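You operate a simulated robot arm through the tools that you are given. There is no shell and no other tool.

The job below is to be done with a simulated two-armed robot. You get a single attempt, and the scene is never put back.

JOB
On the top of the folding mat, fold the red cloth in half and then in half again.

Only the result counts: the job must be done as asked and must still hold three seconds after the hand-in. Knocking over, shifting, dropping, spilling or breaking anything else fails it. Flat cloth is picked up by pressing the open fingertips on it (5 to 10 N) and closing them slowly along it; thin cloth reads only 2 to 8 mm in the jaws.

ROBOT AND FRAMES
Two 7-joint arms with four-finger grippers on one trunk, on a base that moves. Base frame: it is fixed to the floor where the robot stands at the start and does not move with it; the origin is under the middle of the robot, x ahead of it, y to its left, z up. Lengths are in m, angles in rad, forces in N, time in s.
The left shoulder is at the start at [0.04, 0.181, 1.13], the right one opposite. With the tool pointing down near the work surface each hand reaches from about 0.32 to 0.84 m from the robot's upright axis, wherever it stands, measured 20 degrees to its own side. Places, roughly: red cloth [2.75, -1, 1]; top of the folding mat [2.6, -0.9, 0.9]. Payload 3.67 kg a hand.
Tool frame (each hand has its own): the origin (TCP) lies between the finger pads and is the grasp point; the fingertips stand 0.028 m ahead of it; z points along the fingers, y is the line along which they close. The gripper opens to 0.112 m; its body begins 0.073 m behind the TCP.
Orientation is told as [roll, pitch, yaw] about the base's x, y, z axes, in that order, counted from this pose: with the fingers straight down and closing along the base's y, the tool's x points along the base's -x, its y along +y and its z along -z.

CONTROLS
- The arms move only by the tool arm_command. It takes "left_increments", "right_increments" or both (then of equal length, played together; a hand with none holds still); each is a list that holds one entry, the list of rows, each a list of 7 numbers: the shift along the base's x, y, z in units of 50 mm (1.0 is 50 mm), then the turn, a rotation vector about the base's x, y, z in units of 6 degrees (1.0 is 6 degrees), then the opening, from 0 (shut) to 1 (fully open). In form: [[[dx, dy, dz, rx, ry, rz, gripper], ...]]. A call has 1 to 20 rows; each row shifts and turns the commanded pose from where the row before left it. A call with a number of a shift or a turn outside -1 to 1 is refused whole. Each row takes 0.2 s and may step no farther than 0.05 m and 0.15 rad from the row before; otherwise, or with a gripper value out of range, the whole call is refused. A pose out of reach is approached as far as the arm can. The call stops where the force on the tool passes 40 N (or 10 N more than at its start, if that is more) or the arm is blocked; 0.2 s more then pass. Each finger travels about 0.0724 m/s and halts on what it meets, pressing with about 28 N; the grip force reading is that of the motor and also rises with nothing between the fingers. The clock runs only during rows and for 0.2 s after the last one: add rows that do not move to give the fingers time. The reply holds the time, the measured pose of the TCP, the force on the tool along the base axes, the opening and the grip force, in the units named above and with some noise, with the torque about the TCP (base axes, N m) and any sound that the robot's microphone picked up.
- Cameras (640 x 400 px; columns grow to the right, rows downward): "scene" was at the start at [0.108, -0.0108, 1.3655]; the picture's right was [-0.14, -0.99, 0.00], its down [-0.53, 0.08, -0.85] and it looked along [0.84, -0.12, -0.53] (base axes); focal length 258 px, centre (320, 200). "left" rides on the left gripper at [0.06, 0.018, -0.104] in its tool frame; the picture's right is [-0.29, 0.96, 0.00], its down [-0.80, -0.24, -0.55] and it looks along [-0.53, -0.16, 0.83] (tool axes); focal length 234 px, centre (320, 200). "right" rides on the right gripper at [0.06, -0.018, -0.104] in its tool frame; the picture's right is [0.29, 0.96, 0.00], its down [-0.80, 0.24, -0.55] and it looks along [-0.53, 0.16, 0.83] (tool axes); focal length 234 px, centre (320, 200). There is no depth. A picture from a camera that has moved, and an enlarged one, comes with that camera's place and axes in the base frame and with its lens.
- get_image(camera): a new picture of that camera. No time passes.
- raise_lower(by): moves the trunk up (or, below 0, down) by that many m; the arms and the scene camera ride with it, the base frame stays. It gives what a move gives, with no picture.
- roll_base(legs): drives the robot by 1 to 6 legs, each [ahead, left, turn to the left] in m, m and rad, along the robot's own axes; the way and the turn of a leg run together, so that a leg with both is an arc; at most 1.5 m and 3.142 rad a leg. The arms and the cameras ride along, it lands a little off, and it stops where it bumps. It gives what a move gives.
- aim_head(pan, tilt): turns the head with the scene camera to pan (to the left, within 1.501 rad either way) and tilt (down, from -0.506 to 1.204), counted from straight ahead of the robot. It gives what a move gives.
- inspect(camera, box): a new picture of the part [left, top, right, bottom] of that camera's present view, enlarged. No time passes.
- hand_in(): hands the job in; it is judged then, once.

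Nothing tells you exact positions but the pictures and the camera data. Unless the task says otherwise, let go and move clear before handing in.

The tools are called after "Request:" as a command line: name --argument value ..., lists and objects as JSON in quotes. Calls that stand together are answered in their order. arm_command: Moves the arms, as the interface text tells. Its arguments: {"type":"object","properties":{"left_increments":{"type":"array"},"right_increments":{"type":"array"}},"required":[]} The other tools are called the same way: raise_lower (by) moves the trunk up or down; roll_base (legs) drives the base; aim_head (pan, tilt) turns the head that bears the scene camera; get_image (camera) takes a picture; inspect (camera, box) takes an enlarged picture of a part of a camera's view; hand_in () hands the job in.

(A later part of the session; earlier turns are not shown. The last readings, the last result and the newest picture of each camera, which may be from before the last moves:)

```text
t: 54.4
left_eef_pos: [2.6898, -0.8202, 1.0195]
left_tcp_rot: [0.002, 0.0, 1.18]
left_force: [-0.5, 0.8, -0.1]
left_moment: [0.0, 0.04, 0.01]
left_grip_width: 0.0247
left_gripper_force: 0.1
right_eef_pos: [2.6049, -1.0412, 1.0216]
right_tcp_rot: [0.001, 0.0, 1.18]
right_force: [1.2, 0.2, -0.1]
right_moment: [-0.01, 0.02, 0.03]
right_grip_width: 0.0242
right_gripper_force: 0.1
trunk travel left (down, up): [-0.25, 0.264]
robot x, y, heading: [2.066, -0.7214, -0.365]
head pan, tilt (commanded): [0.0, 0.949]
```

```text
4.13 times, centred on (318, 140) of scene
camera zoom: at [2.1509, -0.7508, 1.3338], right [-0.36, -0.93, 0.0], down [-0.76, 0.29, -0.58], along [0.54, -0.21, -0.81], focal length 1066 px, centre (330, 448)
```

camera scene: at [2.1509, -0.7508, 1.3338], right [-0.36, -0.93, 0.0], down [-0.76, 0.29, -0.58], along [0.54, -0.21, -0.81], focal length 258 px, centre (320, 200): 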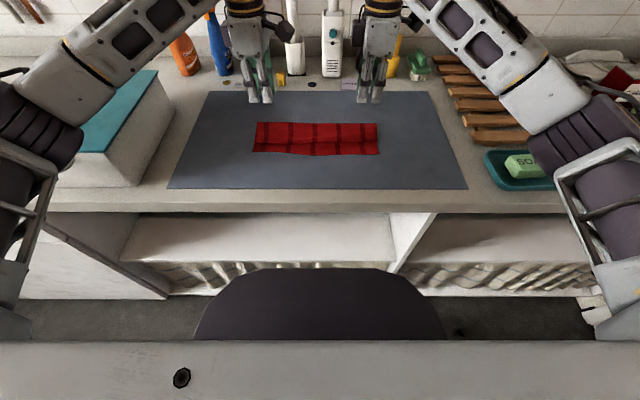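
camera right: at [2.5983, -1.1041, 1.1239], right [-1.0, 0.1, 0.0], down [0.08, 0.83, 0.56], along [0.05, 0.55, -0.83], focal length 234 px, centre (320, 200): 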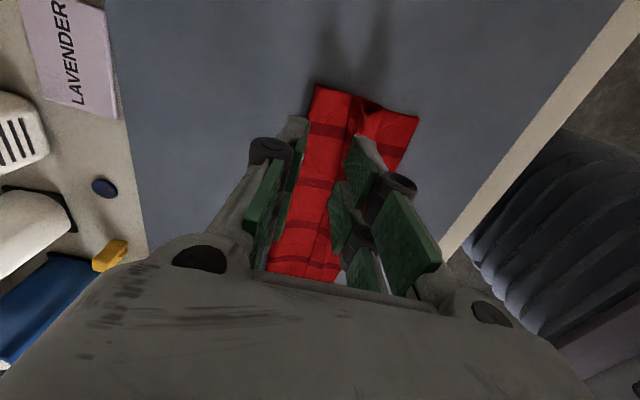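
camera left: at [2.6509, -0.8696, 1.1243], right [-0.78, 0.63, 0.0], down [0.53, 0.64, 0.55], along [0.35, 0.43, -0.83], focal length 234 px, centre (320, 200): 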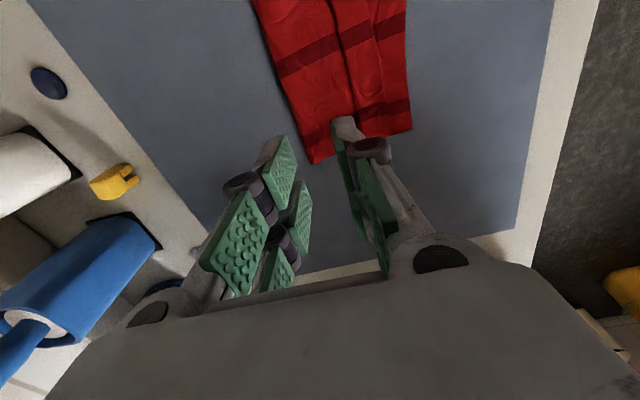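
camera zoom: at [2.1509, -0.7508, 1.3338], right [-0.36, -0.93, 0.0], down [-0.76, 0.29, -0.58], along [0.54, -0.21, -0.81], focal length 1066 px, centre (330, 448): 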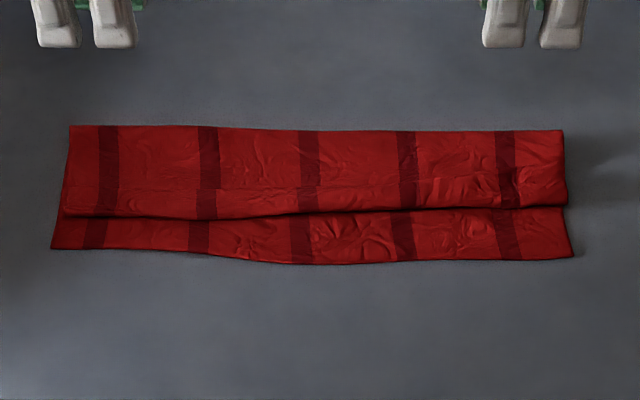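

The hem spans about s = 2.5-5.5 cm from the front edge on the left and 4-7 cm on the right, free edge facing away from me. I'll straddle it with open vertical fingers (back finger just behind the hem's free edge, front finger beyond the flap) and then sweep forward so the back finger flips the hem.

Request:
arm_command --left_increments '[[[-0.469, 0.187, 0, 0, 0, 0, 0.4], [-0.469, 0.187, 0, 0, 0, 0, 0.6], [0, 0, -0.37, 0, 0, 0, 0.6], [0, 0, -0.37, 0, 0, 0, 0.6], [0, 0, -0.37, 0, 0, 0, 0.6], [0, 0, -0.37, 0, 0, 0, 0.6], [0, 0, 0, 0, 0, 0, 0.6]]]' --right_increments '[[[-0.365, 0.11, 0, 0, 0, 0, 0.4], [-0.365, 0.11, 0, 0, 0, 0, 0.6], [0, 0, -0.38, 0, 0, 0, 0.6], [0, 0, -0.38, 0, 0, 0, 0.6], [0, 0, -0.38, 0, 0, 0, 0.6], [0, 0, -0.38, 0, 0, 0, 0.6], [0, 0, 0, 0, 0, 0, 0.6]]]'

Request:
get_image --camera "left"

Request:
get_image --camera "right"

Request:
inspect --camera "scene" --box '[220, 90, 420, 190]'

```text
t: 56.0
left_eef_pos: [2.6455, -0.8022, 0.946]
left_tcp_rot: [0.002, 0.002, 1.179]
left_force: [0.6, 0.3, -0.9]
left_moment: [-0.03, -0.01, 0.01]
left_grip_width: 0.0675
left_gripper_force: 0.0
right_eef_pos: [2.5688, -1.0312, 0.9422]
right_tcp_rot: [0.001, 0.0, 1.179]
right_force: [0.0, -0.3, -0.3]
right_moment: [0.02, -0.05, 0.01]
right_grip_width: 0.0671
right_gripper_force: 0.1
trunk travel left (down, up): [-0.25, 0.264]
robot x, y, heading: [2.0669, -0.7206, -0.366]
head pan, tilt (commanded): [0.0, 0.949]
```

```text
taken
camera left: at [2.606, -0.8511, 1.0504], right [-0.78, 0.63, 0.0], down [0.53, 0.65, 0.55], along [0.35, 0.43, -0.83], focal length 234 px, centre (320, 200)
```

left: 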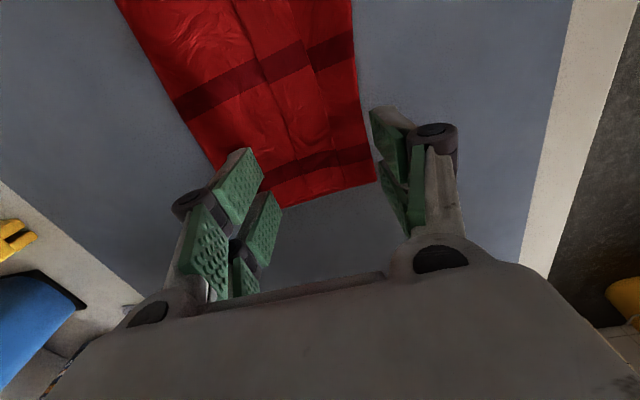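

```text
taken
camera right: at [2.562, -1.0941, 1.0465], right [-1.0, 0.1, 0.0], down [0.08, 0.83, 0.55], along [0.05, 0.55, -0.83], focal length 234 px, centre (320, 200)
```

right: 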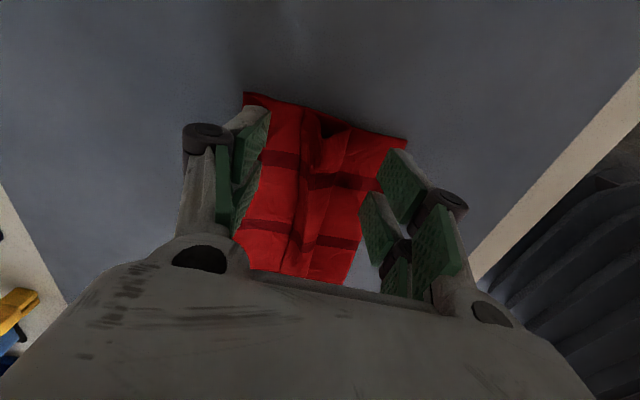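

```text
3.20 times, centred on (320, 140) of scene
camera zoom: at [2.1512, -0.7509, 1.3338], right [-0.36, -0.93, 0.0], down [-0.76, 0.29, -0.58], along [0.54, -0.21, -0.81], focal length 826 px, centre (320, 392)
```

zoom: 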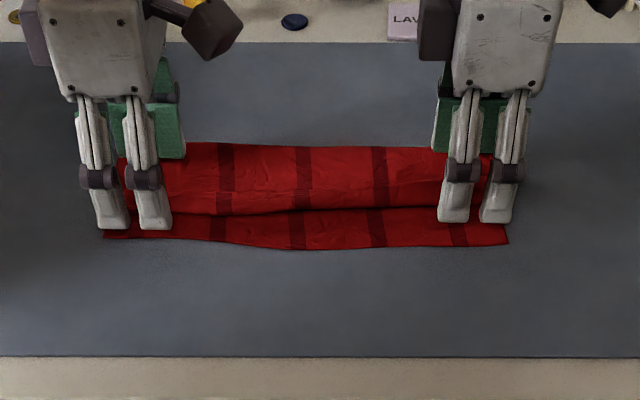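

The fingers straddle the hem as planned. Now I lower gently until the back fingers just touch the flap.

Request:
arm_command --left_increments '[[[0, 0, -0.07, 0, 0, 0, 0.6], [0, 0, -0.07, 0, 0, 0, 0.6], [0, 0, -0.03, 0, 0, 0, 0.6], [0, 0, -0.03, 0, 0, 0, 0.6], [0, 0, 0, 0, 0, 0, 0.6]]]' --right_increments '[[[0, 0, -0.03, 0, 0, 0, 0.6], [0, 0, -0.03, 0, 0, 0, 0.6], [0, 0, -0.03, 0, 0, 0, 0.6], [0, 0, -0.03, 0, 0, 0, 0.6], [0, 0, 0, 0, 0, 0, 0.6]]]'

```text
t: 57.2
left_eef_pos: [2.644, -0.8016, 0.9346]
left_tcp_rot: [0.001, 0.0, 1.179]
left_force: [-0.1, -0.5, 0.4]
left_moment: [-0.01, 0.02, -0.01]
left_grip_width: 0.0673
left_gripper_force: 0.0
right_eef_pos: [2.5691, -1.0309, 0.9375]
right_tcp_rot: [0.0, 0.0, 1.181]
right_force: [-0.5, 0.0, 0.0]
right_moment: [0.01, -0.01, -0.01]
right_grip_width: 0.0673
right_gripper_force: 0.0
trunk travel left (down, up): [-0.25, 0.264]
robot x, y, heading: [2.0662, -0.7217, -0.359]
head pan, tilt (commanded): [0.0, 0.949]
```

Request:
arm_command --left_increments '[[[0, 0, -0.02, 0, 0, 0, 0.6], [0, 0, -0.01, 0, 0, 0, 0.6], [0, 0, 0, 0, 0, 0, 0.6]]]' --right_increments '[[[0, 0, -0.04, 0, 0, 0, 0.6], [0, 0, -0.04, 0, 0, 0, 0.6], [0, 0, 0, 0, 0, 0, 0.6]]]'

Request:
get_image --camera "left"

Request:
get_image --camera "right"

```text
t: 58.0
left_eef_pos: [2.6455, -0.8021, 0.9334]
left_tcp_rot: [0.003, 0.001, 1.18]
left_force: [-0.2, 0.5, 0.2]
left_moment: [-0.01, -0.02, -0.02]
left_grip_width: 0.0674
left_gripper_force: 0.1
right_eef_pos: [2.5698, -1.0305, 0.934]
right_tcp_rot: [0.002, -0.003, 1.178]
right_force: [0.2, 0.6, -0.7]
right_moment: [-0.01, 0.0, -0.02]
right_grip_width: 0.0671
right_gripper_force: 0.0
trunk travel left (down, up): [-0.25, 0.264]
robot x, y, heading: [2.0626, -0.7189, -0.363]
head pan, tilt (commanded): [0.0, 0.949]
```

```text
taken
camera left: at [2.6067, -0.8505, 1.0385], right [-0.78, 0.63, 0.0], down [0.53, 0.65, 0.55], along [0.35, 0.43, -0.83], focal length 234 px, centre (320, 200)
```

left: 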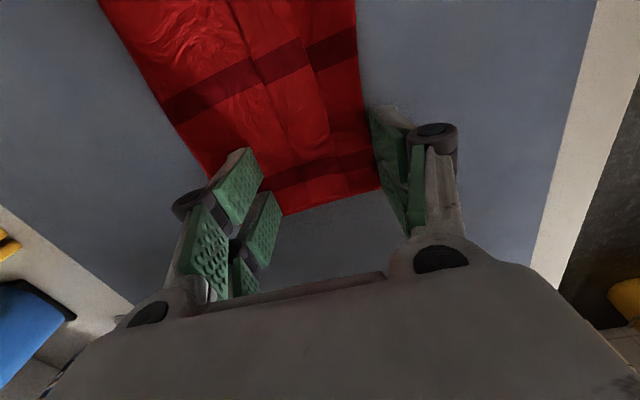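

```text
taken
camera right: at [2.563, -1.0941, 1.0369], right [-1.0, 0.1, 0.0], down [0.08, 0.83, 0.56], along [0.05, 0.55, -0.83], focal length 234 px, centre (320, 200)
```

right: 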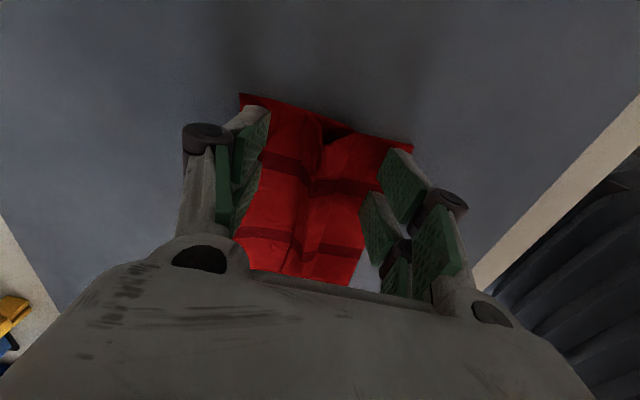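

No noticeable contact force yet, fingertips about 4-5 mm above the mat, level with the flap top. I now sweep both hands 3 cm toward me and look.

Request:
arm_command --left_increments '[[[-0.1854, 0.0751, 0, 0, 0, 0, 0.6], [-0.1854, 0.0751, 0, 0, 0, 0, 0.6], [-0.1854, 0.0751, 0, 0, 0, 0, 0.6], [0, 0, 0, 0, 0, 0, 0.6]]]' --right_increments '[[[-0.1854, 0.0751, -0.01, 0, 0, 0, 0.6], [-0.1854, 0.0751, 0, 0, 0, 0, 0.6], [-0.1854, 0.0751, 0, 0, 0, 0, 0.6], [0, 0, 0, 0, 0, 0, 0.6]]]'

Request:
get_image --camera "left"

Request:
get_image --camera "right"

Request:
inspect --camera "scene" --box '[220, 90, 420, 190]'

```text
t: 59.0
left_eef_pos: [2.6182, -0.7895, 0.9329]
left_tcp_rot: [0.001, -0.003, 1.179]
left_force: [0.5, 0.3, -0.4]
left_moment: [0.02, 0.0, -0.01]
left_grip_width: 0.0673
left_gripper_force: 0.1
right_eef_pos: [2.5408, -1.0202, 0.9329]
right_tcp_rot: [0.002, -0.003, 1.181]
right_force: [0.0, 0.7, 1.0]
right_moment: [-0.02, -0.02, -0.01]
right_grip_width: 0.0673
right_gripper_force: 0.1
trunk travel left (down, up): [-0.25, 0.264]
robot x, y, heading: [2.0674, -0.7177, -0.365]
head pan, tilt (commanded): [0.0, 0.949]
```

```text
taken
camera left: at [2.5785, -0.8394, 1.0375], right [-0.78, 0.63, 0.0], down [0.53, 0.65, 0.55], along [0.35, 0.43, -0.83], focal length 234 px, centre (320, 200)
```

left: 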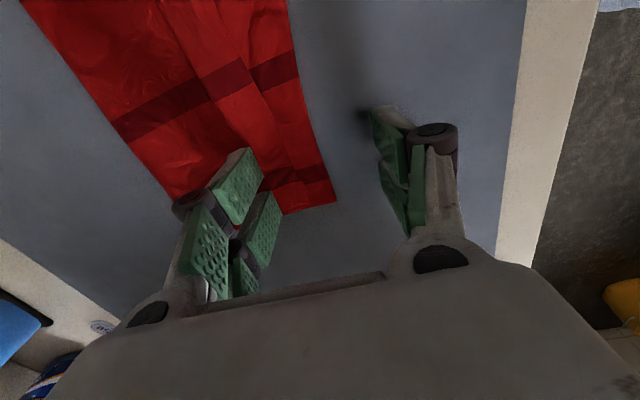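

```text
taken
camera right: at [2.5353, -1.0825, 1.0365], right [-1.0, 0.1, 0.0], down [0.08, 0.83, 0.56], along [0.05, 0.55, -0.83], focal length 234 px, centre (320, 200)
```

right: 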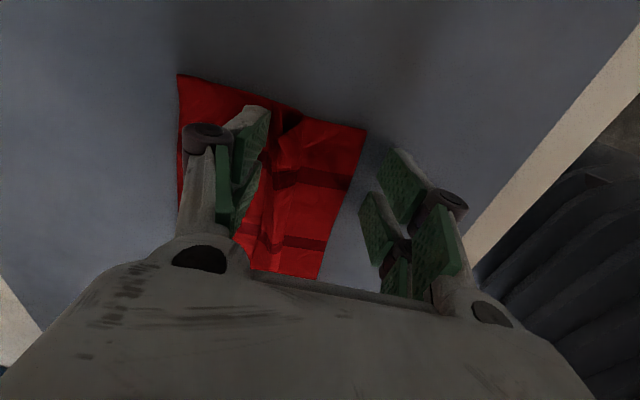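

```text
3.20 times, centred on (320, 140) of scene
camera zoom: at [2.1519, -0.7512, 1.3337], right [-0.36, -0.93, 0.0], down [-0.76, 0.29, -0.58], along [0.54, -0.21, -0.81], focal length 826 px, centre (320, 392)
```

zoom: 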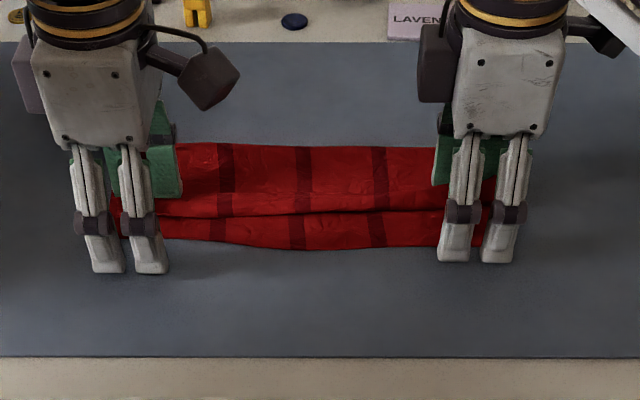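

On the right the hem is being pushed up into a loop; the left finger seems to ride over its hem. I continue the right sweep, while the left lifts, goes back and comes down 1.5 mm lower.

Request:
arm_command --left_increments '[[[0, 0, 0.3, 0, 0, 0, 0.6], [0.4, -0.162, 0.1, 0, 0, 0, 0.6], [0.35, -0.142, 0, 0, 0, 0, 0.6], [0, 0, -0.25, 0, 0, 0, 0.6], [0, 0, -0.12, 0, 0, 0, 0.6], [0, 0, -0.06, 0, 0, 0, 0.6], [0, 0, 0, 0, 0, 0, 0.6]]]' --right_increments '[[[-0.1854, 0.0751, 0, 0, 0, 0, 0.6], [-0.1854, 0.0751, 0, 0, 0, 0, 0.6], [-0.1854, 0.0751, 0, 0, 0, 0, 0.6], [0, 0, 0, 0, 0, 0, 0.6], [0, 0, 0, 0, 0, 0, 0.6], [0, 0, 0, 0, 0, 0, 0.6], [0, 0, 0, 0, 0, 0, 0.6]]]'

Request:
get_image --camera "left"

Request:
get_image --camera "right"

Request:
inspect --camera "scene" --box '[220, 90, 420, 190]'

```text
t: 60.6
left_eef_pos: [2.6552, -0.8053, 0.9321]
left_tcp_rot: [0.002, -0.001, 1.179]
left_force: [-1.1, 0.2, 0.1]
left_moment: [-0.03, 0.01, 0.02]
left_grip_width: 0.0672
left_gripper_force: 0.0
right_eef_pos: [2.5148, -1.0093, 0.9331]
right_tcp_rot: [0.003, 0.0, 1.179]
right_force: [-0.5, -0.4, 0.3]
right_moment: [-0.03, 0.0, 0.02]
right_grip_width: 0.0671
right_gripper_force: 0.0
trunk travel left (down, up): [-0.25, 0.264]
robot x, y, heading: [2.0629, -0.7219, -0.366]
head pan, tilt (commanded): [0.0, 0.949]
```

```text
taken
camera left: at [2.6156, -0.8544, 1.0365], right [-0.78, 0.63, 0.0], down [0.53, 0.65, 0.55], along [0.35, 0.43, -0.83], focal length 234 px, centre (320, 200)
```

left: 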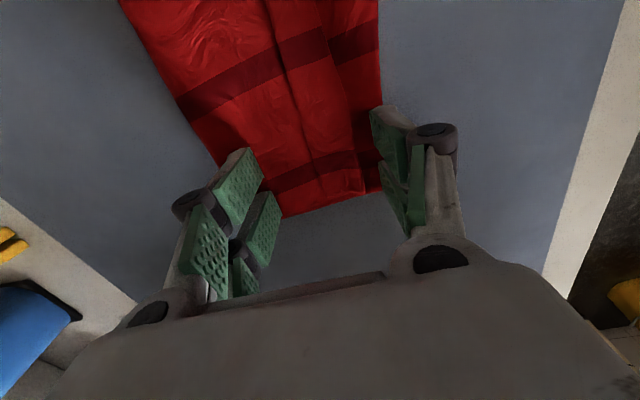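

```text
taken
camera right: at [2.5078, -1.0714, 1.0367], right [-1.0, 0.1, 0.0], down [0.08, 0.83, 0.56], along [0.05, 0.55, -0.83], focal length 234 px, centre (320, 200)
```

right: 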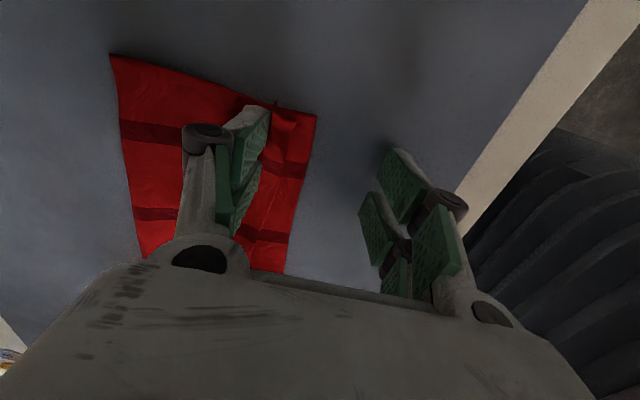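

```text
3.20 times, centred on (320, 140) of scene
camera zoom: at [2.1516, -0.7511, 1.3337], right [-0.36, -0.93, 0.0], down [-0.76, 0.29, -0.58], along [0.54, -0.21, -0.81], focal length 826 px, centre (320, 392)
```

zoom: 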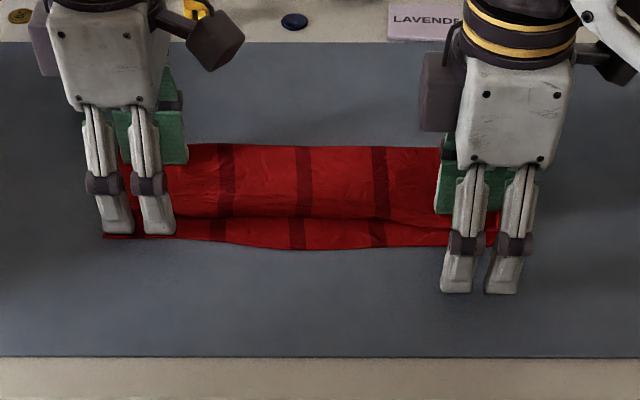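

The right hem is coming forward. I continue the right by 3 cm and sweep the left by 5 cm at the lower height.

Request:
arm_command --left_increments '[[[-0.1854, 0.0751, -0.01, 0, 0, 0, 0.6], [-0.1854, 0.0751, 0, 0, 0, 0, 0.6], [-0.1854, 0.0751, 0, 0, 0, 0, 0.6], [-0.1854, 0.0751, 0, 0, 0, 0, 0.6], [0, 0, 0, 0, 0, 0, 0.6]]]' --right_increments '[[[-0.1854, 0.0751, 0, 0, 0, 0, 0.6], [-0.1854, 0.0751, 0, 0, 0, 0, 0.6], [-0.1854, 0.0751, 0, 0, 0, 0, 0.6], [0, 0, 0, 0, 0, 0, 0.6], [0, 0, 0, 0, 0, 0, 0.6]]]'

Request:
get_image --camera "left"

Request:
get_image --camera "right"

Request:
inspect --camera "scene" --box '[220, 90, 420, 190]'

```text
t: 61.8
left_eef_pos: [2.6174, -0.7909, 0.9319]
left_tcp_rot: [0.002, -0.002, 1.18]
left_force: [0.0, -0.2, -0.6]
left_moment: [0.01, -0.01, 0.01]
left_grip_width: 0.0676
left_gripper_force: 0.0
right_eef_pos: [2.4845, -0.9973, 0.9332]
right_tcp_rot: [0.003, 0.0, 1.18]
right_force: [-0.3, 0.1, -0.4]
right_moment: [0.02, 0.0, 0.0]
right_grip_width: 0.0672
right_gripper_force: 0.3
trunk travel left (down, up): [-0.25, 0.264]
robot x, y, heading: [2.0617, -0.7182, -0.363]
head pan, tilt (commanded): [0.0, 0.949]
```

```text
taken
camera left: at [2.5785, -0.8404, 1.0361], right [-0.78, 0.63, 0.0], down [0.53, 0.65, 0.55], along [0.35, 0.43, -0.83], focal length 234 px, centre (320, 200)
```

left: 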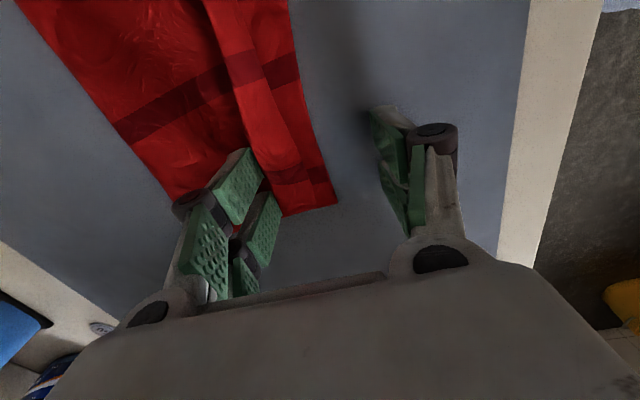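

```text
taken
camera right: at [2.4784, -1.0607, 1.0371], right [-1.0, 0.1, 0.0], down [0.08, 0.83, 0.56], along [0.05, 0.55, -0.83], focal length 234 px, centre (320, 200)
```

right: 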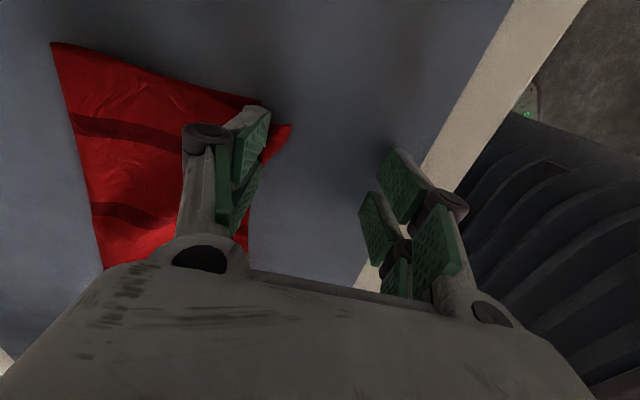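

```text
3.20 times, centred on (320, 140) of scene
camera zoom: at [2.1516, -0.7512, 1.3337], right [-0.36, -0.93, 0.0], down [-0.76, 0.29, -0.58], along [0.54, -0.21, -0.81], focal length 826 px, centre (320, 392)
```

zoom: 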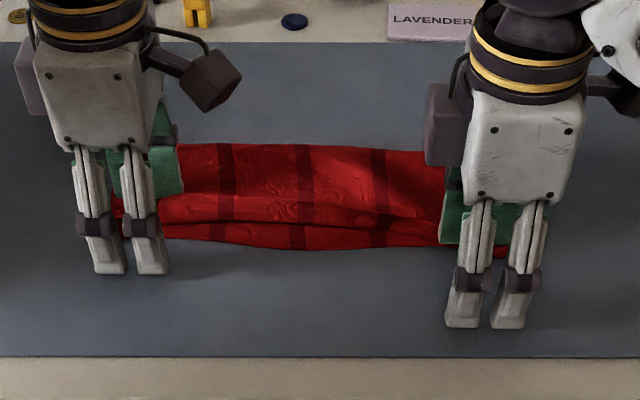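

The left finger now pushes its hem forward properly. I continue the left sweep 4 cm and hold the right.

Request:
arm_command --left_increments '[[[-0.1854, 0.0751, 0, 0, 0, 0, 0.6], [-0.1854, 0.0751, 0, 0, 0, 0, 0.6], [-0.1854, 0.0751, 0, 0, 0, 0, 0.6], [-0.1854, 0.0751, 0, 0, 0, 0, 0.6], [0, 0, 0, 0, 0, 0, 0.6]]]'

Request:
get_image --camera "left"

Request:
inspect --camera "scene" --box '[220, 90, 420, 190]'

```text
t: 63.0
left_eef_pos: [2.5795, -0.7744, 0.9327]
left_tcp_rot: [0.001, 0.001, 1.18]
left_force: [0.1, 0.3, 0.4]
left_moment: [0.01, 0.03, -0.01]
left_grip_width: 0.0671
left_gripper_force: 0.2
right_eef_pos: [2.4847, -0.9975, 0.9353]
right_tcp_rot: [0.002, -0.001, 1.178]
right_force: [-0.3, -0.1, -0.6]
right_moment: [-0.05, -0.03, 0.01]
right_grip_width: 0.0674
right_gripper_force: 0.0
trunk travel left (down, up): [-0.25, 0.264]
robot x, y, heading: [2.0641, -0.7183, -0.363]
head pan, tilt (commanded): [0.0, 0.949]
```

```text
taken
camera left: at [2.5409, -0.824, 1.0378], right [-0.78, 0.63, 0.0], down [0.53, 0.65, 0.55], along [0.35, 0.43, -0.83], focal length 234 px, centre (320, 200)
```

left: 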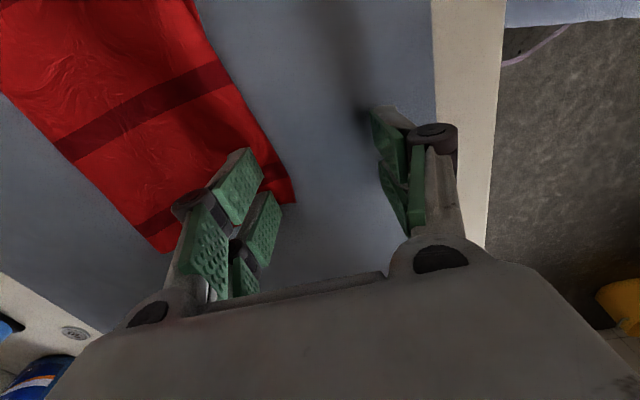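

```text
3.20 times, centred on (320, 140) of scene
camera zoom: at [2.1518, -0.7511, 1.3337], right [-0.36, -0.93, 0.0], down [-0.76, 0.29, -0.58], along [0.54, -0.21, -0.81], focal length 826 px, centre (320, 392)
```

zoom: 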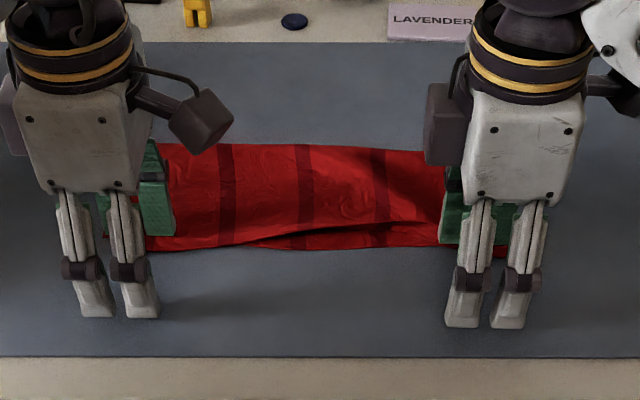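

Excellent - the left half of the hem has flipped and the flap now reaches the front edge. I lift both hands clear and look at the result.

Request:
arm_command --left_increments '[[[0, 0, 0.3, 0, 0, 0, 0.6], [0, 0, 0.5, 0, 0, 0, 0.6], [0, 0.3, 0.8, 0, 0, 0, 0.6], [0.1, 0.8, 0.5, 0, 0, 0, 0.6], [0.1, 0.8, 0, 0, 0, 0, 0.6], [0, 0, 0, 0, 0, 0, 0.6]]]' --right_increments '[[[0, 0, 0.3, 0, 0, 0, 0.6], [0, 0, 0.5, 0, 0, 0, 0.6], [0, -0.3, 0.8, 0, 0, 0, 0.6], [0, -0.8, 0.5, 0, 0, 0, 0.6], [0, -0.8, 0, 0, 0, 0, 0.6], [0, 0, 0, 0, 0, 0, 0.6]]]'

Request:
get_image --camera "scene"

Request:
inspect --camera "scene" --box '[240, 110, 395, 170]'

Request:
get_image --camera "right"

Request:
get_image --camera "left"

```text
t: 64.4
left_eef_pos: [2.5892, -0.68, 1.0354]
left_tcp_rot: [0.002, -0.002, 1.179]
left_force: [-0.6, 0.4, 0.0]
left_moment: [0.05, 0.01, 0.0]
left_grip_width: 0.0672
left_gripper_force: 0.0
right_eef_pos: [2.4847, -1.0926, 1.0366]
right_tcp_rot: [0.004, 0.0, 1.183]
right_force: [0.0, -0.3, -0.4]
right_moment: [0.01, 0.0, 0.01]
right_grip_width: 0.0672
right_gripper_force: 0.1
trunk travel left (down, up): [-0.25, 0.264]
robot x, y, heading: [2.0669, -0.7169, -0.366]
head pan, tilt (commanded): [0.0, 0.949]
```

```text
taken
camera scene: at [2.1518, -0.7514, 1.3337], right [-0.36, -0.93, 0.0], down [-0.76, 0.29, -0.58], along [0.54, -0.21, -0.81], focal length 258 px, centre (320, 200)
```

scene: 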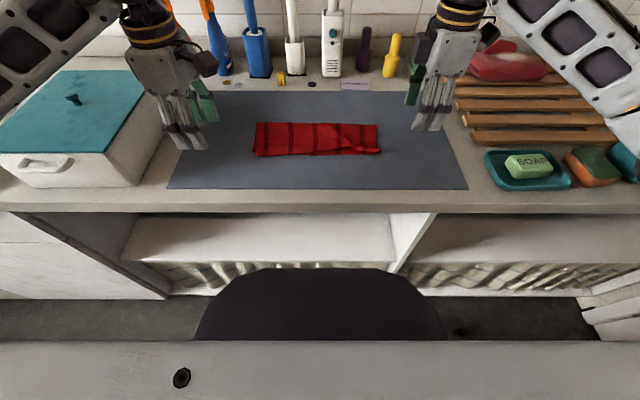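

```text
4.13 times, centred on (318, 140) of scene
camera zoom: at [2.1518, -0.7514, 1.3337], right [-0.36, -0.93, 0.0], down [-0.76, 0.29, -0.58], along [0.54, -0.21, -0.81], focal length 1066 px, centre (330, 448)
```

zoom: 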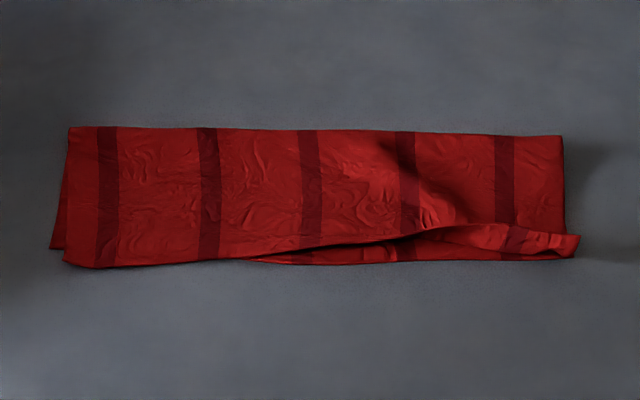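

```text
taken
camera right: at [2.4786, -1.156, 1.1397], right [-1.0, 0.1, 0.0], down [0.08, 0.83, 0.56], along [0.05, 0.55, -0.83], focal length 234 px, centre (320, 200)
```

right: 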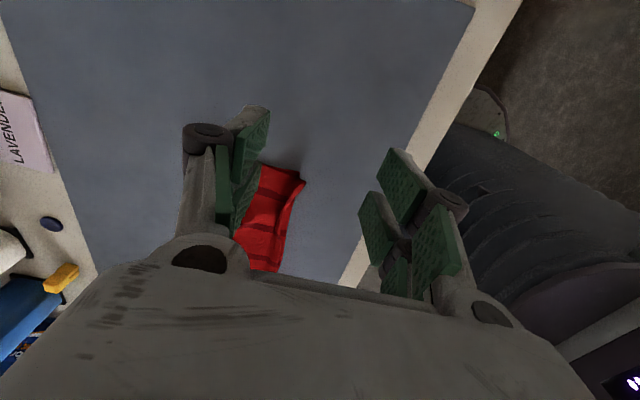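

```text
taken
camera left: at [2.5505, -0.7297, 1.1395], right [-0.78, 0.63, 0.0], down [0.53, 0.64, 0.55], along [0.35, 0.43, -0.83], focal length 234 px, centre (320, 200)
```

left: 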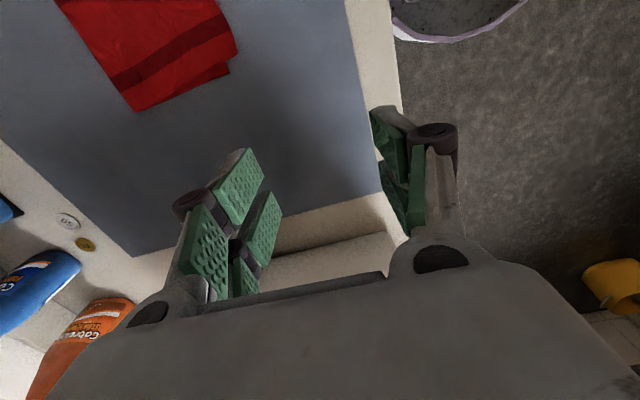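

Request:
inspect --camera "scene" --box '[320, 115, 390, 165]'

Request:
inspect --camera "right" --box '[220, 140, 330, 280]'

```text
8.00 times, centred on (355, 140) of scene
camera zoom: at [2.1518, -0.7514, 1.3337], right [-0.36, -0.93, 0.0], down [-0.76, 0.29, -0.58], along [0.54, -0.21, -0.81], focal length 2065 px, centre (40, 680)
```

zoom: 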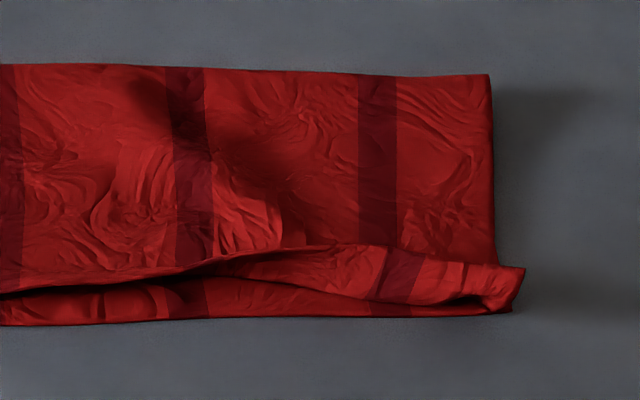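

```text
2.86 times, centred on (275, 210) of right
camera zoom: at [2.4786, -1.156, 1.1397], right [-1.0, 0.1, 0.0], down [0.08, 0.83, 0.56], along [0.05, 0.55, -0.83], focal length 669 px, centre (449, 171)
```

zoom: 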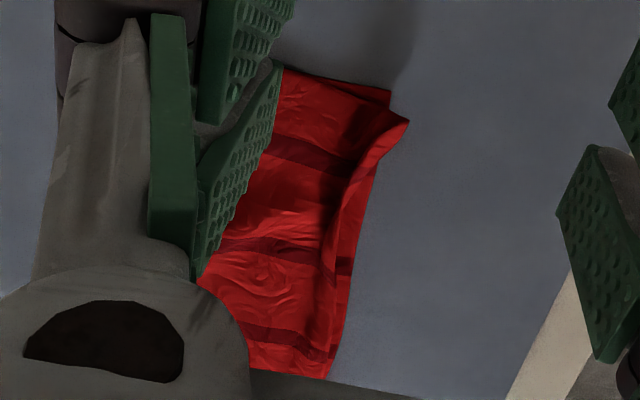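

The left half is flat and flipped; on the right the hem is only half turned, standing near the front edge. I'll sweep the right hand once more, starting behind it and going further forward.

Request:
arm_command --right_increments '[[[0.305, 0.59, 0, 0, 0, 0, 0.6], [0.305, 0.59, 0, 0, 0, 0, 0.6], [0.306, 0.592, 0, 0, 0, 0, 0.6], [0, 0, -0.5, 0, 0, 0, 0.6], [0, 0, -0.5, 0, 0, 0, 0.6], [0, 0, -0.5, 0, 0, 0, 0.6], [0, 0, -0.3, 0, 0, 0, 0.6], [0, 0, -0.15, 0, 0, 0, 0.6], [0, 0, -0.1, 0, 0, 0, 0.6], [0, 0, 0, 0, 0, 0, 0.6]]]'

Request:
get_image --camera "right"

Request:
inspect --camera "scene" --box '[220, 90, 420, 190]'

```text
t: 66.6
left_eef_pos: [2.5888, -0.68, 1.0348]
left_tcp_rot: [0.002, 0.001, 1.181]
left_force: [-0.6, -0.4, 0.0]
left_moment: [-0.01, 0.04, 0.0]
left_grip_width: 0.0675
left_gripper_force: 0.0
right_eef_pos: [2.5303, -1.0052, 0.9361]
right_tcp_rot: [0.001, 0.0, 1.181]
right_force: [0.1, -1.0, 0.3]
right_moment: [-0.04, 0.0, 0.01]
right_grip_width: 0.0671
right_gripper_force: 0.0
trunk travel left (down, up): [-0.25, 0.264]
robot x, y, heading: [2.0639, -0.7218, -0.364]
head pan, tilt (commanded): [0.0, 0.949]
```

```text
taken
camera right: at [2.5237, -1.0675, 1.0395], right [-1.0, 0.1, 0.0], down [0.08, 0.83, 0.55], along [0.05, 0.55, -0.83], focal length 234 px, centre (320, 200)
```

right: 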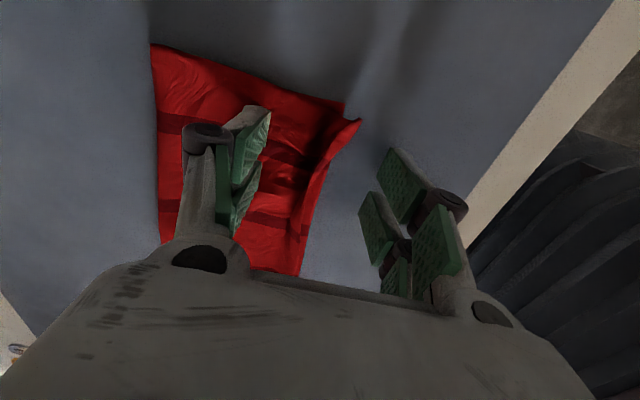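

```text
3.20 times, centred on (320, 140) of scene
camera zoom: at [2.1516, -0.7509, 1.3337], right [-0.36, -0.93, 0.0], down [-0.76, 0.29, -0.58], along [0.54, -0.21, -0.81], focal length 826 px, centre (320, 392)
```

zoom: 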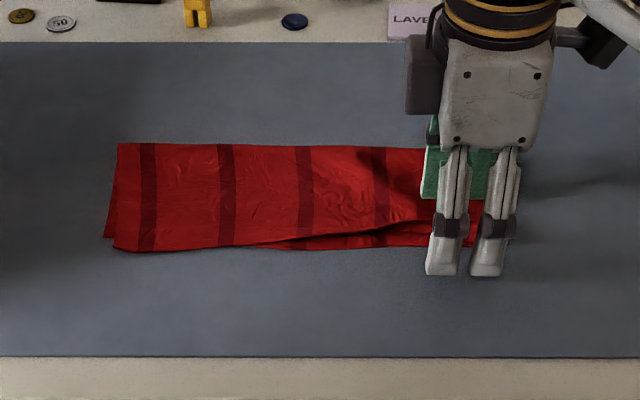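

Request:
arm_command --right_increments '[[[0, 0, -0.07, 0, 0, 0, 0.6], [-0.1854, 0.0751, 0, 0, 0, 0, 0.6], [-0.1854, 0.0751, 0, 0, 0, 0, 0.6], [-0.1854, 0.0751, 0, 0, 0, 0, 0.6], [-0.1854, 0.0751, 0, 0, 0, 0, 0.6], [-0.1854, 0.0751, 0, 0, 0, 0, 0.6], [0, 0, 0, 0, 0, 0, 0.6]]]'

Request:
get_image --camera "right"

Request:
inspect --camera "scene" --box '[220, 90, 420, 190]'

```text
t: 68.2
left_eef_pos: [2.5893, -0.6807, 1.0359]
left_tcp_rot: [0.001, 0.0, 1.18]
left_force: [-0.1, 0.4, -1.2]
left_moment: [-0.01, 0.01, 0.02]
left_grip_width: 0.0672
left_gripper_force: 0.2
right_eef_pos: [2.485, -0.9867, 0.932]
right_tcp_rot: [0.001, 0.0, 1.179]
right_force: [-0.6, 0.5, 0.7]
right_moment: [0.03, 0.03, -0.01]
right_grip_width: 0.0672
right_gripper_force: 0.0
trunk travel left (down, up): [-0.25, 0.264]
robot x, y, heading: [2.0658, -0.7173, -0.363]
head pan, tilt (commanded): [0.0, 0.949]
```

```text
taken
camera right: at [2.4774, -1.0485, 1.0349], right [-1.0, 0.1, 0.0], down [0.08, 0.83, 0.55], along [0.05, 0.55, -0.83], focal length 234 px, centre (320, 200)
```

right: 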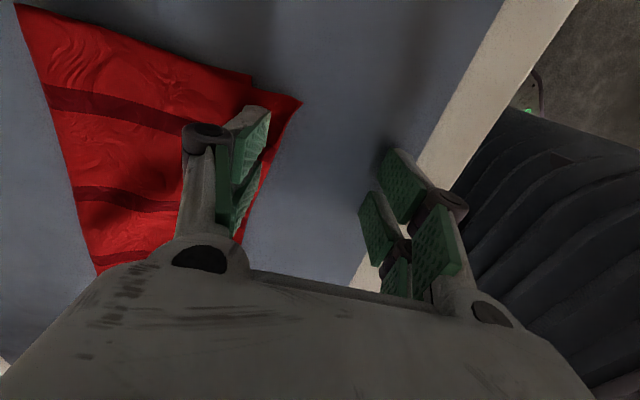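

```text
3.20 times, centred on (320, 140) of scene
camera zoom: at [2.1517, -0.7509, 1.3337], right [-0.36, -0.93, 0.0], down [-0.76, 0.29, -0.58], along [0.54, -0.21, -0.81], focal length 826 px, centre (320, 392)
```

zoom: 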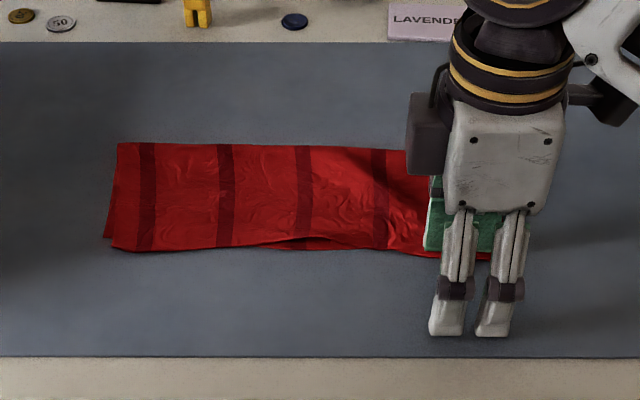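

The right hem has flipped too. I lift the right hand clear and look again.

Request:
arm_command --right_increments '[[[0, 0, 0.3, 0, 0, 0, 0.6], [0, 0, 0.6, 0, 0, 0, 0.6], [0, -0.3, 0.8, 0, 0, 0, 0.6], [0, -0.8, 0.4, 0, 0, 0, 0.6], [0, -0.8, 0, 0, 0, 0, 0.6], [0, 0, 0, 0, 0, 0, 0.6]]]'

Request:
inspect --camera "scene" --box '[240, 110, 395, 170]'

Request:
get_image --camera "scene"

Request:
get_image --camera "right"

```text
t: 69.6
left_eef_pos: [2.5888, -0.6806, 1.0357]
left_tcp_rot: [0.001, -0.002, 1.182]
left_force: [-0.2, 0.2, -0.3]
left_moment: [-0.02, 0.01, -0.02]
left_grip_width: 0.0669
left_gripper_force: 0.0
right_eef_pos: [2.4864, -1.0788, 1.0385]
right_tcp_rot: [0.003, 0.0, 1.181]
right_force: [0.6, -0.5, -1.2]
right_moment: [0.03, -0.03, 0.03]
right_grip_width: 0.0672
right_gripper_force: 0.2
trunk travel left (down, up): [-0.25, 0.264]
robot x, y, heading: [2.0619, -0.7213, -0.364]
head pan, tilt (commanded): [0.0, 0.949]
```

```text
4.13 times, centred on (318, 140) of scene
camera zoom: at [2.1518, -0.7501, 1.3337], right [-0.36, -0.93, 0.0], down [-0.76, 0.29, -0.58], along [0.54, -0.21, -0.81], focal length 1066 px, centre (330, 448)
```

zoom: 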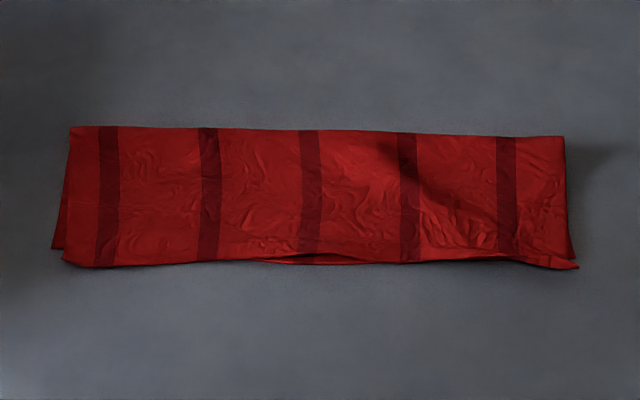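

```text
taken
camera scene: at [2.1518, -0.7501, 1.3337], right [-0.36, -0.93, 0.0], down [-0.76, 0.29, -0.58], along [0.54, -0.21, -0.81], focal length 258 px, centre (320, 200)
```

scene: 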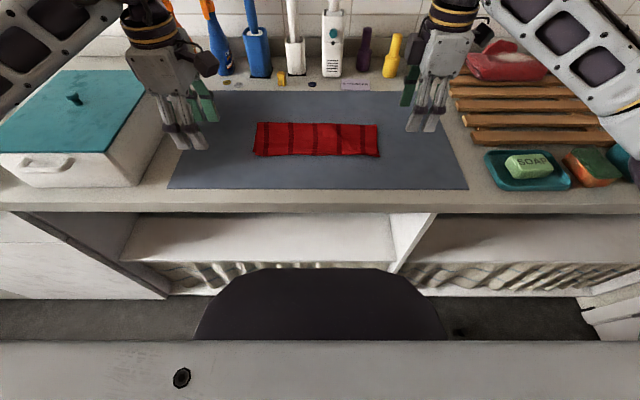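

```text
taken
camera right: at [2.4787, -1.1423, 1.1407], right [-1.0, 0.1, 0.0], down [0.08, 0.83, 0.55], along [0.05, 0.55, -0.83], focal length 234 px, centre (320, 200)
```

right: 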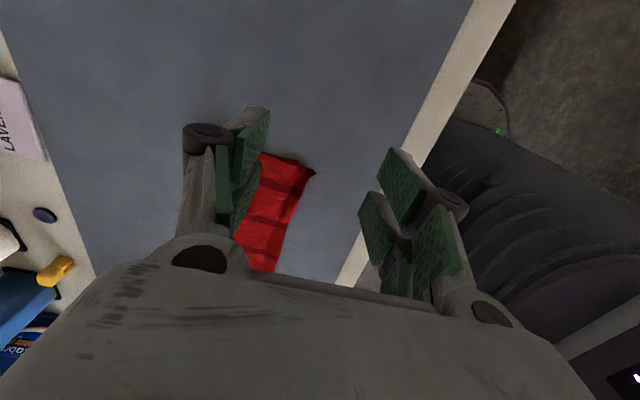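

The first fold is now neat: flap and front edge match to about a centimetre along the whole length. Next is the second fold: right hand takes the left end (mid about [2.667,-0.781]) and lays it on the right end. First I clear the left hand up and away, and turn the right hand back by 90 degrees while bringing it over.

Request:
arm_command --left_increments '[[[0, 0, 0.8, 0, 0, 0, 0.6], [0, 0, 0.8, 0, 0, 0, 0.6], [0, 0.4, 0.8, 0, 0, 0, 0.6], [0.1, 0.7, 0.2, 0, 0, 0, 0.6], [0.1, 0.7, 0, 0, 0, 0, 0.6], [0.1, 0.7, 0, 0, 0, 0, 0.6], [0, 0, 0, 0, 0, 0, 0.6]]]'

Request:
get_image --camera "scene"

```text
t: 71.2
left_eef_pos: [2.6048, -0.5569, 1.1678]
left_tcp_rot: [0.001, -0.001, 1.18]
left_force: [0.0, -0.1, 0.2]
left_moment: [0.01, -0.01, 0.0]
left_grip_width: 0.0671
left_gripper_force: 0.0
right_eef_pos: [2.4857, -1.0793, 1.0375]
right_tcp_rot: [0.002, -0.001, 1.18]
right_force: [1.9, -0.3, 0.2]
right_moment: [0.03, 0.03, 0.0]
right_grip_width: 0.067
right_gripper_force: 0.0
trunk travel left (down, up): [-0.25, 0.264]
robot x, y, heading: [2.0642, -0.7179, -0.366]
head pan, tilt (commanded): [0.0, 0.949]
```

```text
taken
camera scene: at [2.152, -0.7519, 1.3336], right [-0.36, -0.93, 0.0], down [-0.76, 0.29, -0.58], along [0.54, -0.21, -0.81], focal length 258 px, centre (320, 200)
```

scene: 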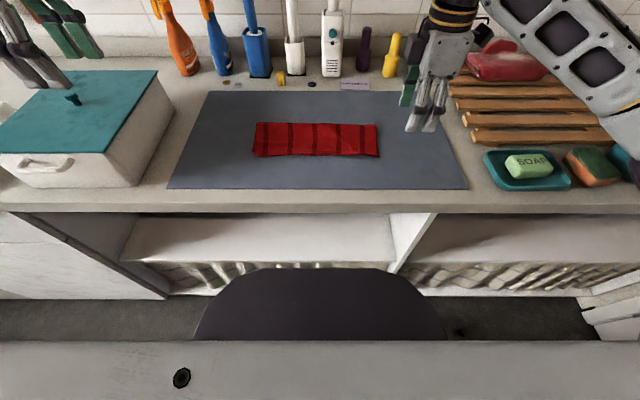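

Request:
arm_command --right_increments '[[[0.2423, 0.3909, -0.05, 0, 0, -1, 0.5], [0.2423, 0.3909, -0.05, 0, 0, -1, 0.4], [0.2423, 0.3909, -0.05, 0, 0, -1, 0.35], [0.2423, 0.3909, -0.05, 0, 0, -1, 0.3], [0.2423, 0.3909, -0.05, 0, 0, -1, 0.27], [0.2423, 0.3909, -0.05, 0, 0, -1, 0.27], [0.2423, 0.3909, -0.05, 0, 0, -1, 0.27], [0.2423, 0.3909, -0.05, 0, 0, -1, 0.27], [0.2423, 0.3909, -0.05, 0, 0, -1, 0.27], [0.2423, 0.3909, -0.05, 0, 0, -1, 0.27], [0.2423, 0.3909, -0.05, 0, 0, -1, 0.27], [0.2423, 0.3909, -0.05, 0, 0, -1, 0.27], [0.2423, 0.3909, -0.05, 0, 0, -1, 0.27], [0.2423, 0.3909, -0.05, 0, 0, -1, 0.27], [0.2423, 0.3909, -0.05, 0, 0, -1, 0.27], [0, 0, 0, 0, 0, 0, 0.27]]]'

Request:
get_image --camera "right"

Request:
get_image --camera "scene"

```text
t: 74.6
left_eef_pos: [2.6043, -0.5566, 1.1692]
left_tcp_rot: [0.002, -0.002, 1.181]
left_force: [-0.1, -0.1, 1.1]
left_moment: [0.01, 0.02, -0.03]
left_grip_width: 0.0671
left_gripper_force: 0.0
right_eef_pos: [2.6655, -0.7863, 0.9999]
right_tcp_rot: [0.001, 0.0, -0.393]
right_force: [-0.4, -0.1, 0.3]
right_moment: [0.02, 0.02, 0.0]
right_grip_width: 0.0303
right_gripper_force: 0.1
trunk travel left (down, up): [-0.25, 0.264]
robot x, y, heading: [2.0699, -0.7206, -0.361]
head pan, tilt (commanded): [0.0, 0.949]
```

```text
taken
camera right: at [2.6025, -0.781, 1.1035], right [0.1, 0.99, 0.0], down [0.83, -0.08, 0.55], along [0.55, -0.05, -0.83], focal length 234 px, centre (320, 200)
```

right: 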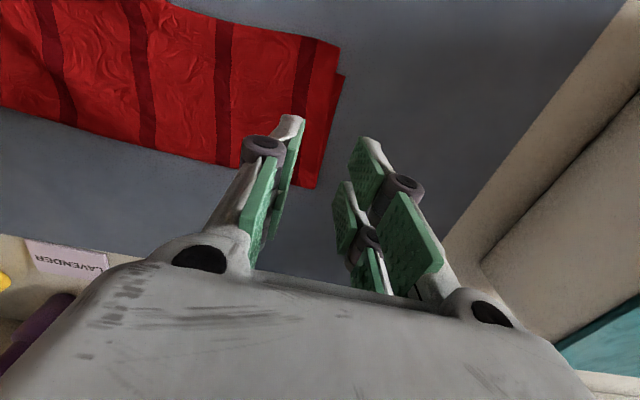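

```text
taken
camera scene: at [2.1514, -0.7516, 1.3337], right [-0.36, -0.93, 0.0], down [-0.76, 0.29, -0.58], along [0.54, -0.21, -0.81], focal length 258 px, centre (320, 200)
```

scene: 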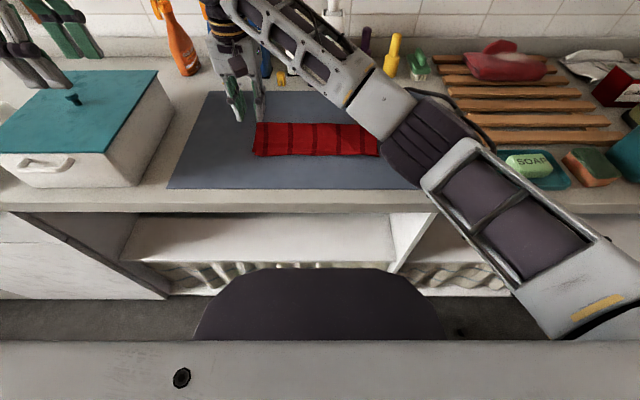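

The right hand hovers over the left end; by its camera the lower layer's left edge is 8 mm outside the TCP and the upper's 3 mm. I move 5 mm further in and go down to just above the cloth.

Request:
arm_command --right_increments '[[[-0.038, -0.092, 0, 0, 0, 0, 0.27], [0, 0, -0.4, 0, 0, 0, 0.27], [0, 0, -0.4, 0, 0, 0, 0.27], [0, 0, -0.3, 0, 0, 0, 0.27], [0, 0, -0.16, 0, 0, 0, 0.27], [0, 0, 0, 0, 0, 0, 0.27]]]'

Request:
get_image --camera "right"

Request:
inspect --camera "scene" --box '[210, 80, 350, 180]'

```text
t: 76.0
left_eef_pos: [2.6044, -0.5572, 1.1677]
left_tcp_rot: [0.003, 0.0, 1.179]
left_force: [0.6, 0.3, -0.2]
left_moment: [0.02, 0.01, 0.01]
left_grip_width: 0.0669
left_gripper_force: 0.1
right_eef_pos: [2.6632, -0.792, 0.937]
right_tcp_rot: [0.002, 0.0, -0.392]
right_force: [0.4, -0.6, 0.6]
right_moment: [0.0, -0.02, 0.02]
right_grip_width: 0.0305
right_gripper_force: 0.2
trunk travel left (down, up): [-0.25, 0.264]
robot x, y, heading: [2.0645, -0.719, -0.366]
head pan, tilt (commanded): [0.0, 0.949]
```

```text
taken
camera right: at [2.6009, -0.7859, 1.0397], right [0.1, 1.0, 0.0], down [0.83, -0.08, 0.55], along [0.55, -0.05, -0.83], focal length 234 px, centre (320, 200)
```

right: 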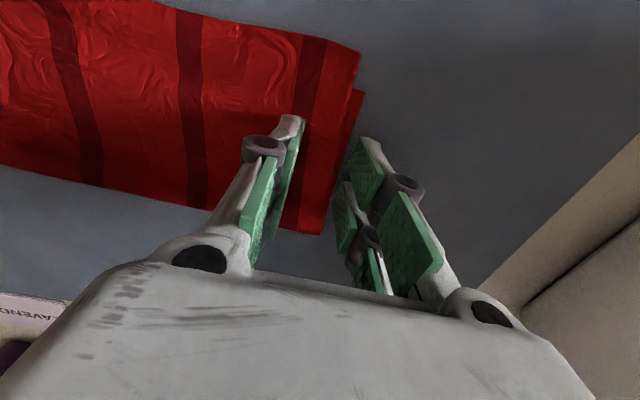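

```text
4.00 times, centred on (280, 130) of scene
camera zoom: at [2.1515, -0.7508, 1.3337], right [-0.36, -0.93, 0.0], down [-0.76, 0.29, -0.58], along [0.54, -0.21, -0.81], focal length 1032 px, centre (480, 480)
```

zoom: 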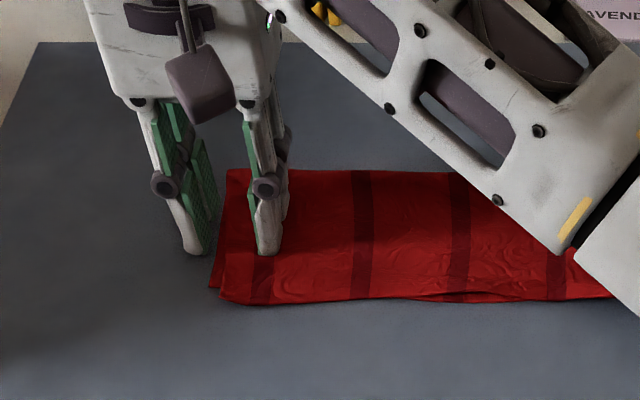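

Request:
arm_command --right_increments '[[[0, 0, -0.04, 0, 0, 0, 0.27], [0, 0, -0.04, 0, 0, 0, 0.27], [0, 0, -0.02, 0, 0, 0, 0.27], [0, 0, 0, 0, 0, 0, 0.27]]]'

```text
t: 77.0
left_eef_pos: [2.6037, -0.556, 1.1683]
left_tcp_rot: [0.001, -0.001, 1.179]
left_force: [0.1, 0.1, -0.4]
left_moment: [-0.01, 0.0, -0.01]
left_grip_width: 0.0673
left_gripper_force: 0.1
right_eef_pos: [2.6642, -0.7916, 0.932]
right_tcp_rot: [0.002, 0.0, -0.389]
right_force: [1.2, -0.9, 7.5]
right_moment: [-0.16, 0.08, 0.05]
right_grip_width: 0.0304
right_gripper_force: 0.1
trunk travel left (down, up): [-0.25, 0.264]
robot x, y, heading: [2.0648, -0.7235, -0.362]
head pan, tilt (commanded): [0.0, 0.949]
```

Contact is 7.5 N but only on the inner finger; I tilt the hand about 5 degrees so the outer finger reaches the mat as well.

Request:
arm_command --right_increments '[[[0, 0, 0.01, -0.834, 0.338, 0, 0.27], [0, 0, -0.02, 0, 0, 0, 0.27], [0, 0, 0, 0, 0, 0, 0.27]]]'

```text
t: 77.8
left_eef_pos: [2.602, -0.556, 1.169]
left_tcp_rot: [0.001, 0.0, 1.18]
left_force: [-0.3, -0.4, -0.5]
left_moment: [-0.02, -0.01, 0.05]
left_grip_width: 0.0671
left_gripper_force: 0.1
right_eef_pos: [2.6628, -0.7899, 0.9323]
right_tcp_rot: [-0.093, -0.003, -0.39]
right_force: [5.5, 1.6, 15.6]
right_moment: [0.34, -0.25, -0.02]
right_grip_width: 0.0316
right_gripper_force: 0.7
trunk travel left (down, up): [-0.25, 0.264]
robot x, y, heading: [2.0665, -0.7158, -0.364]
head pan, tilt (commanded): [0.0, 0.949]
```

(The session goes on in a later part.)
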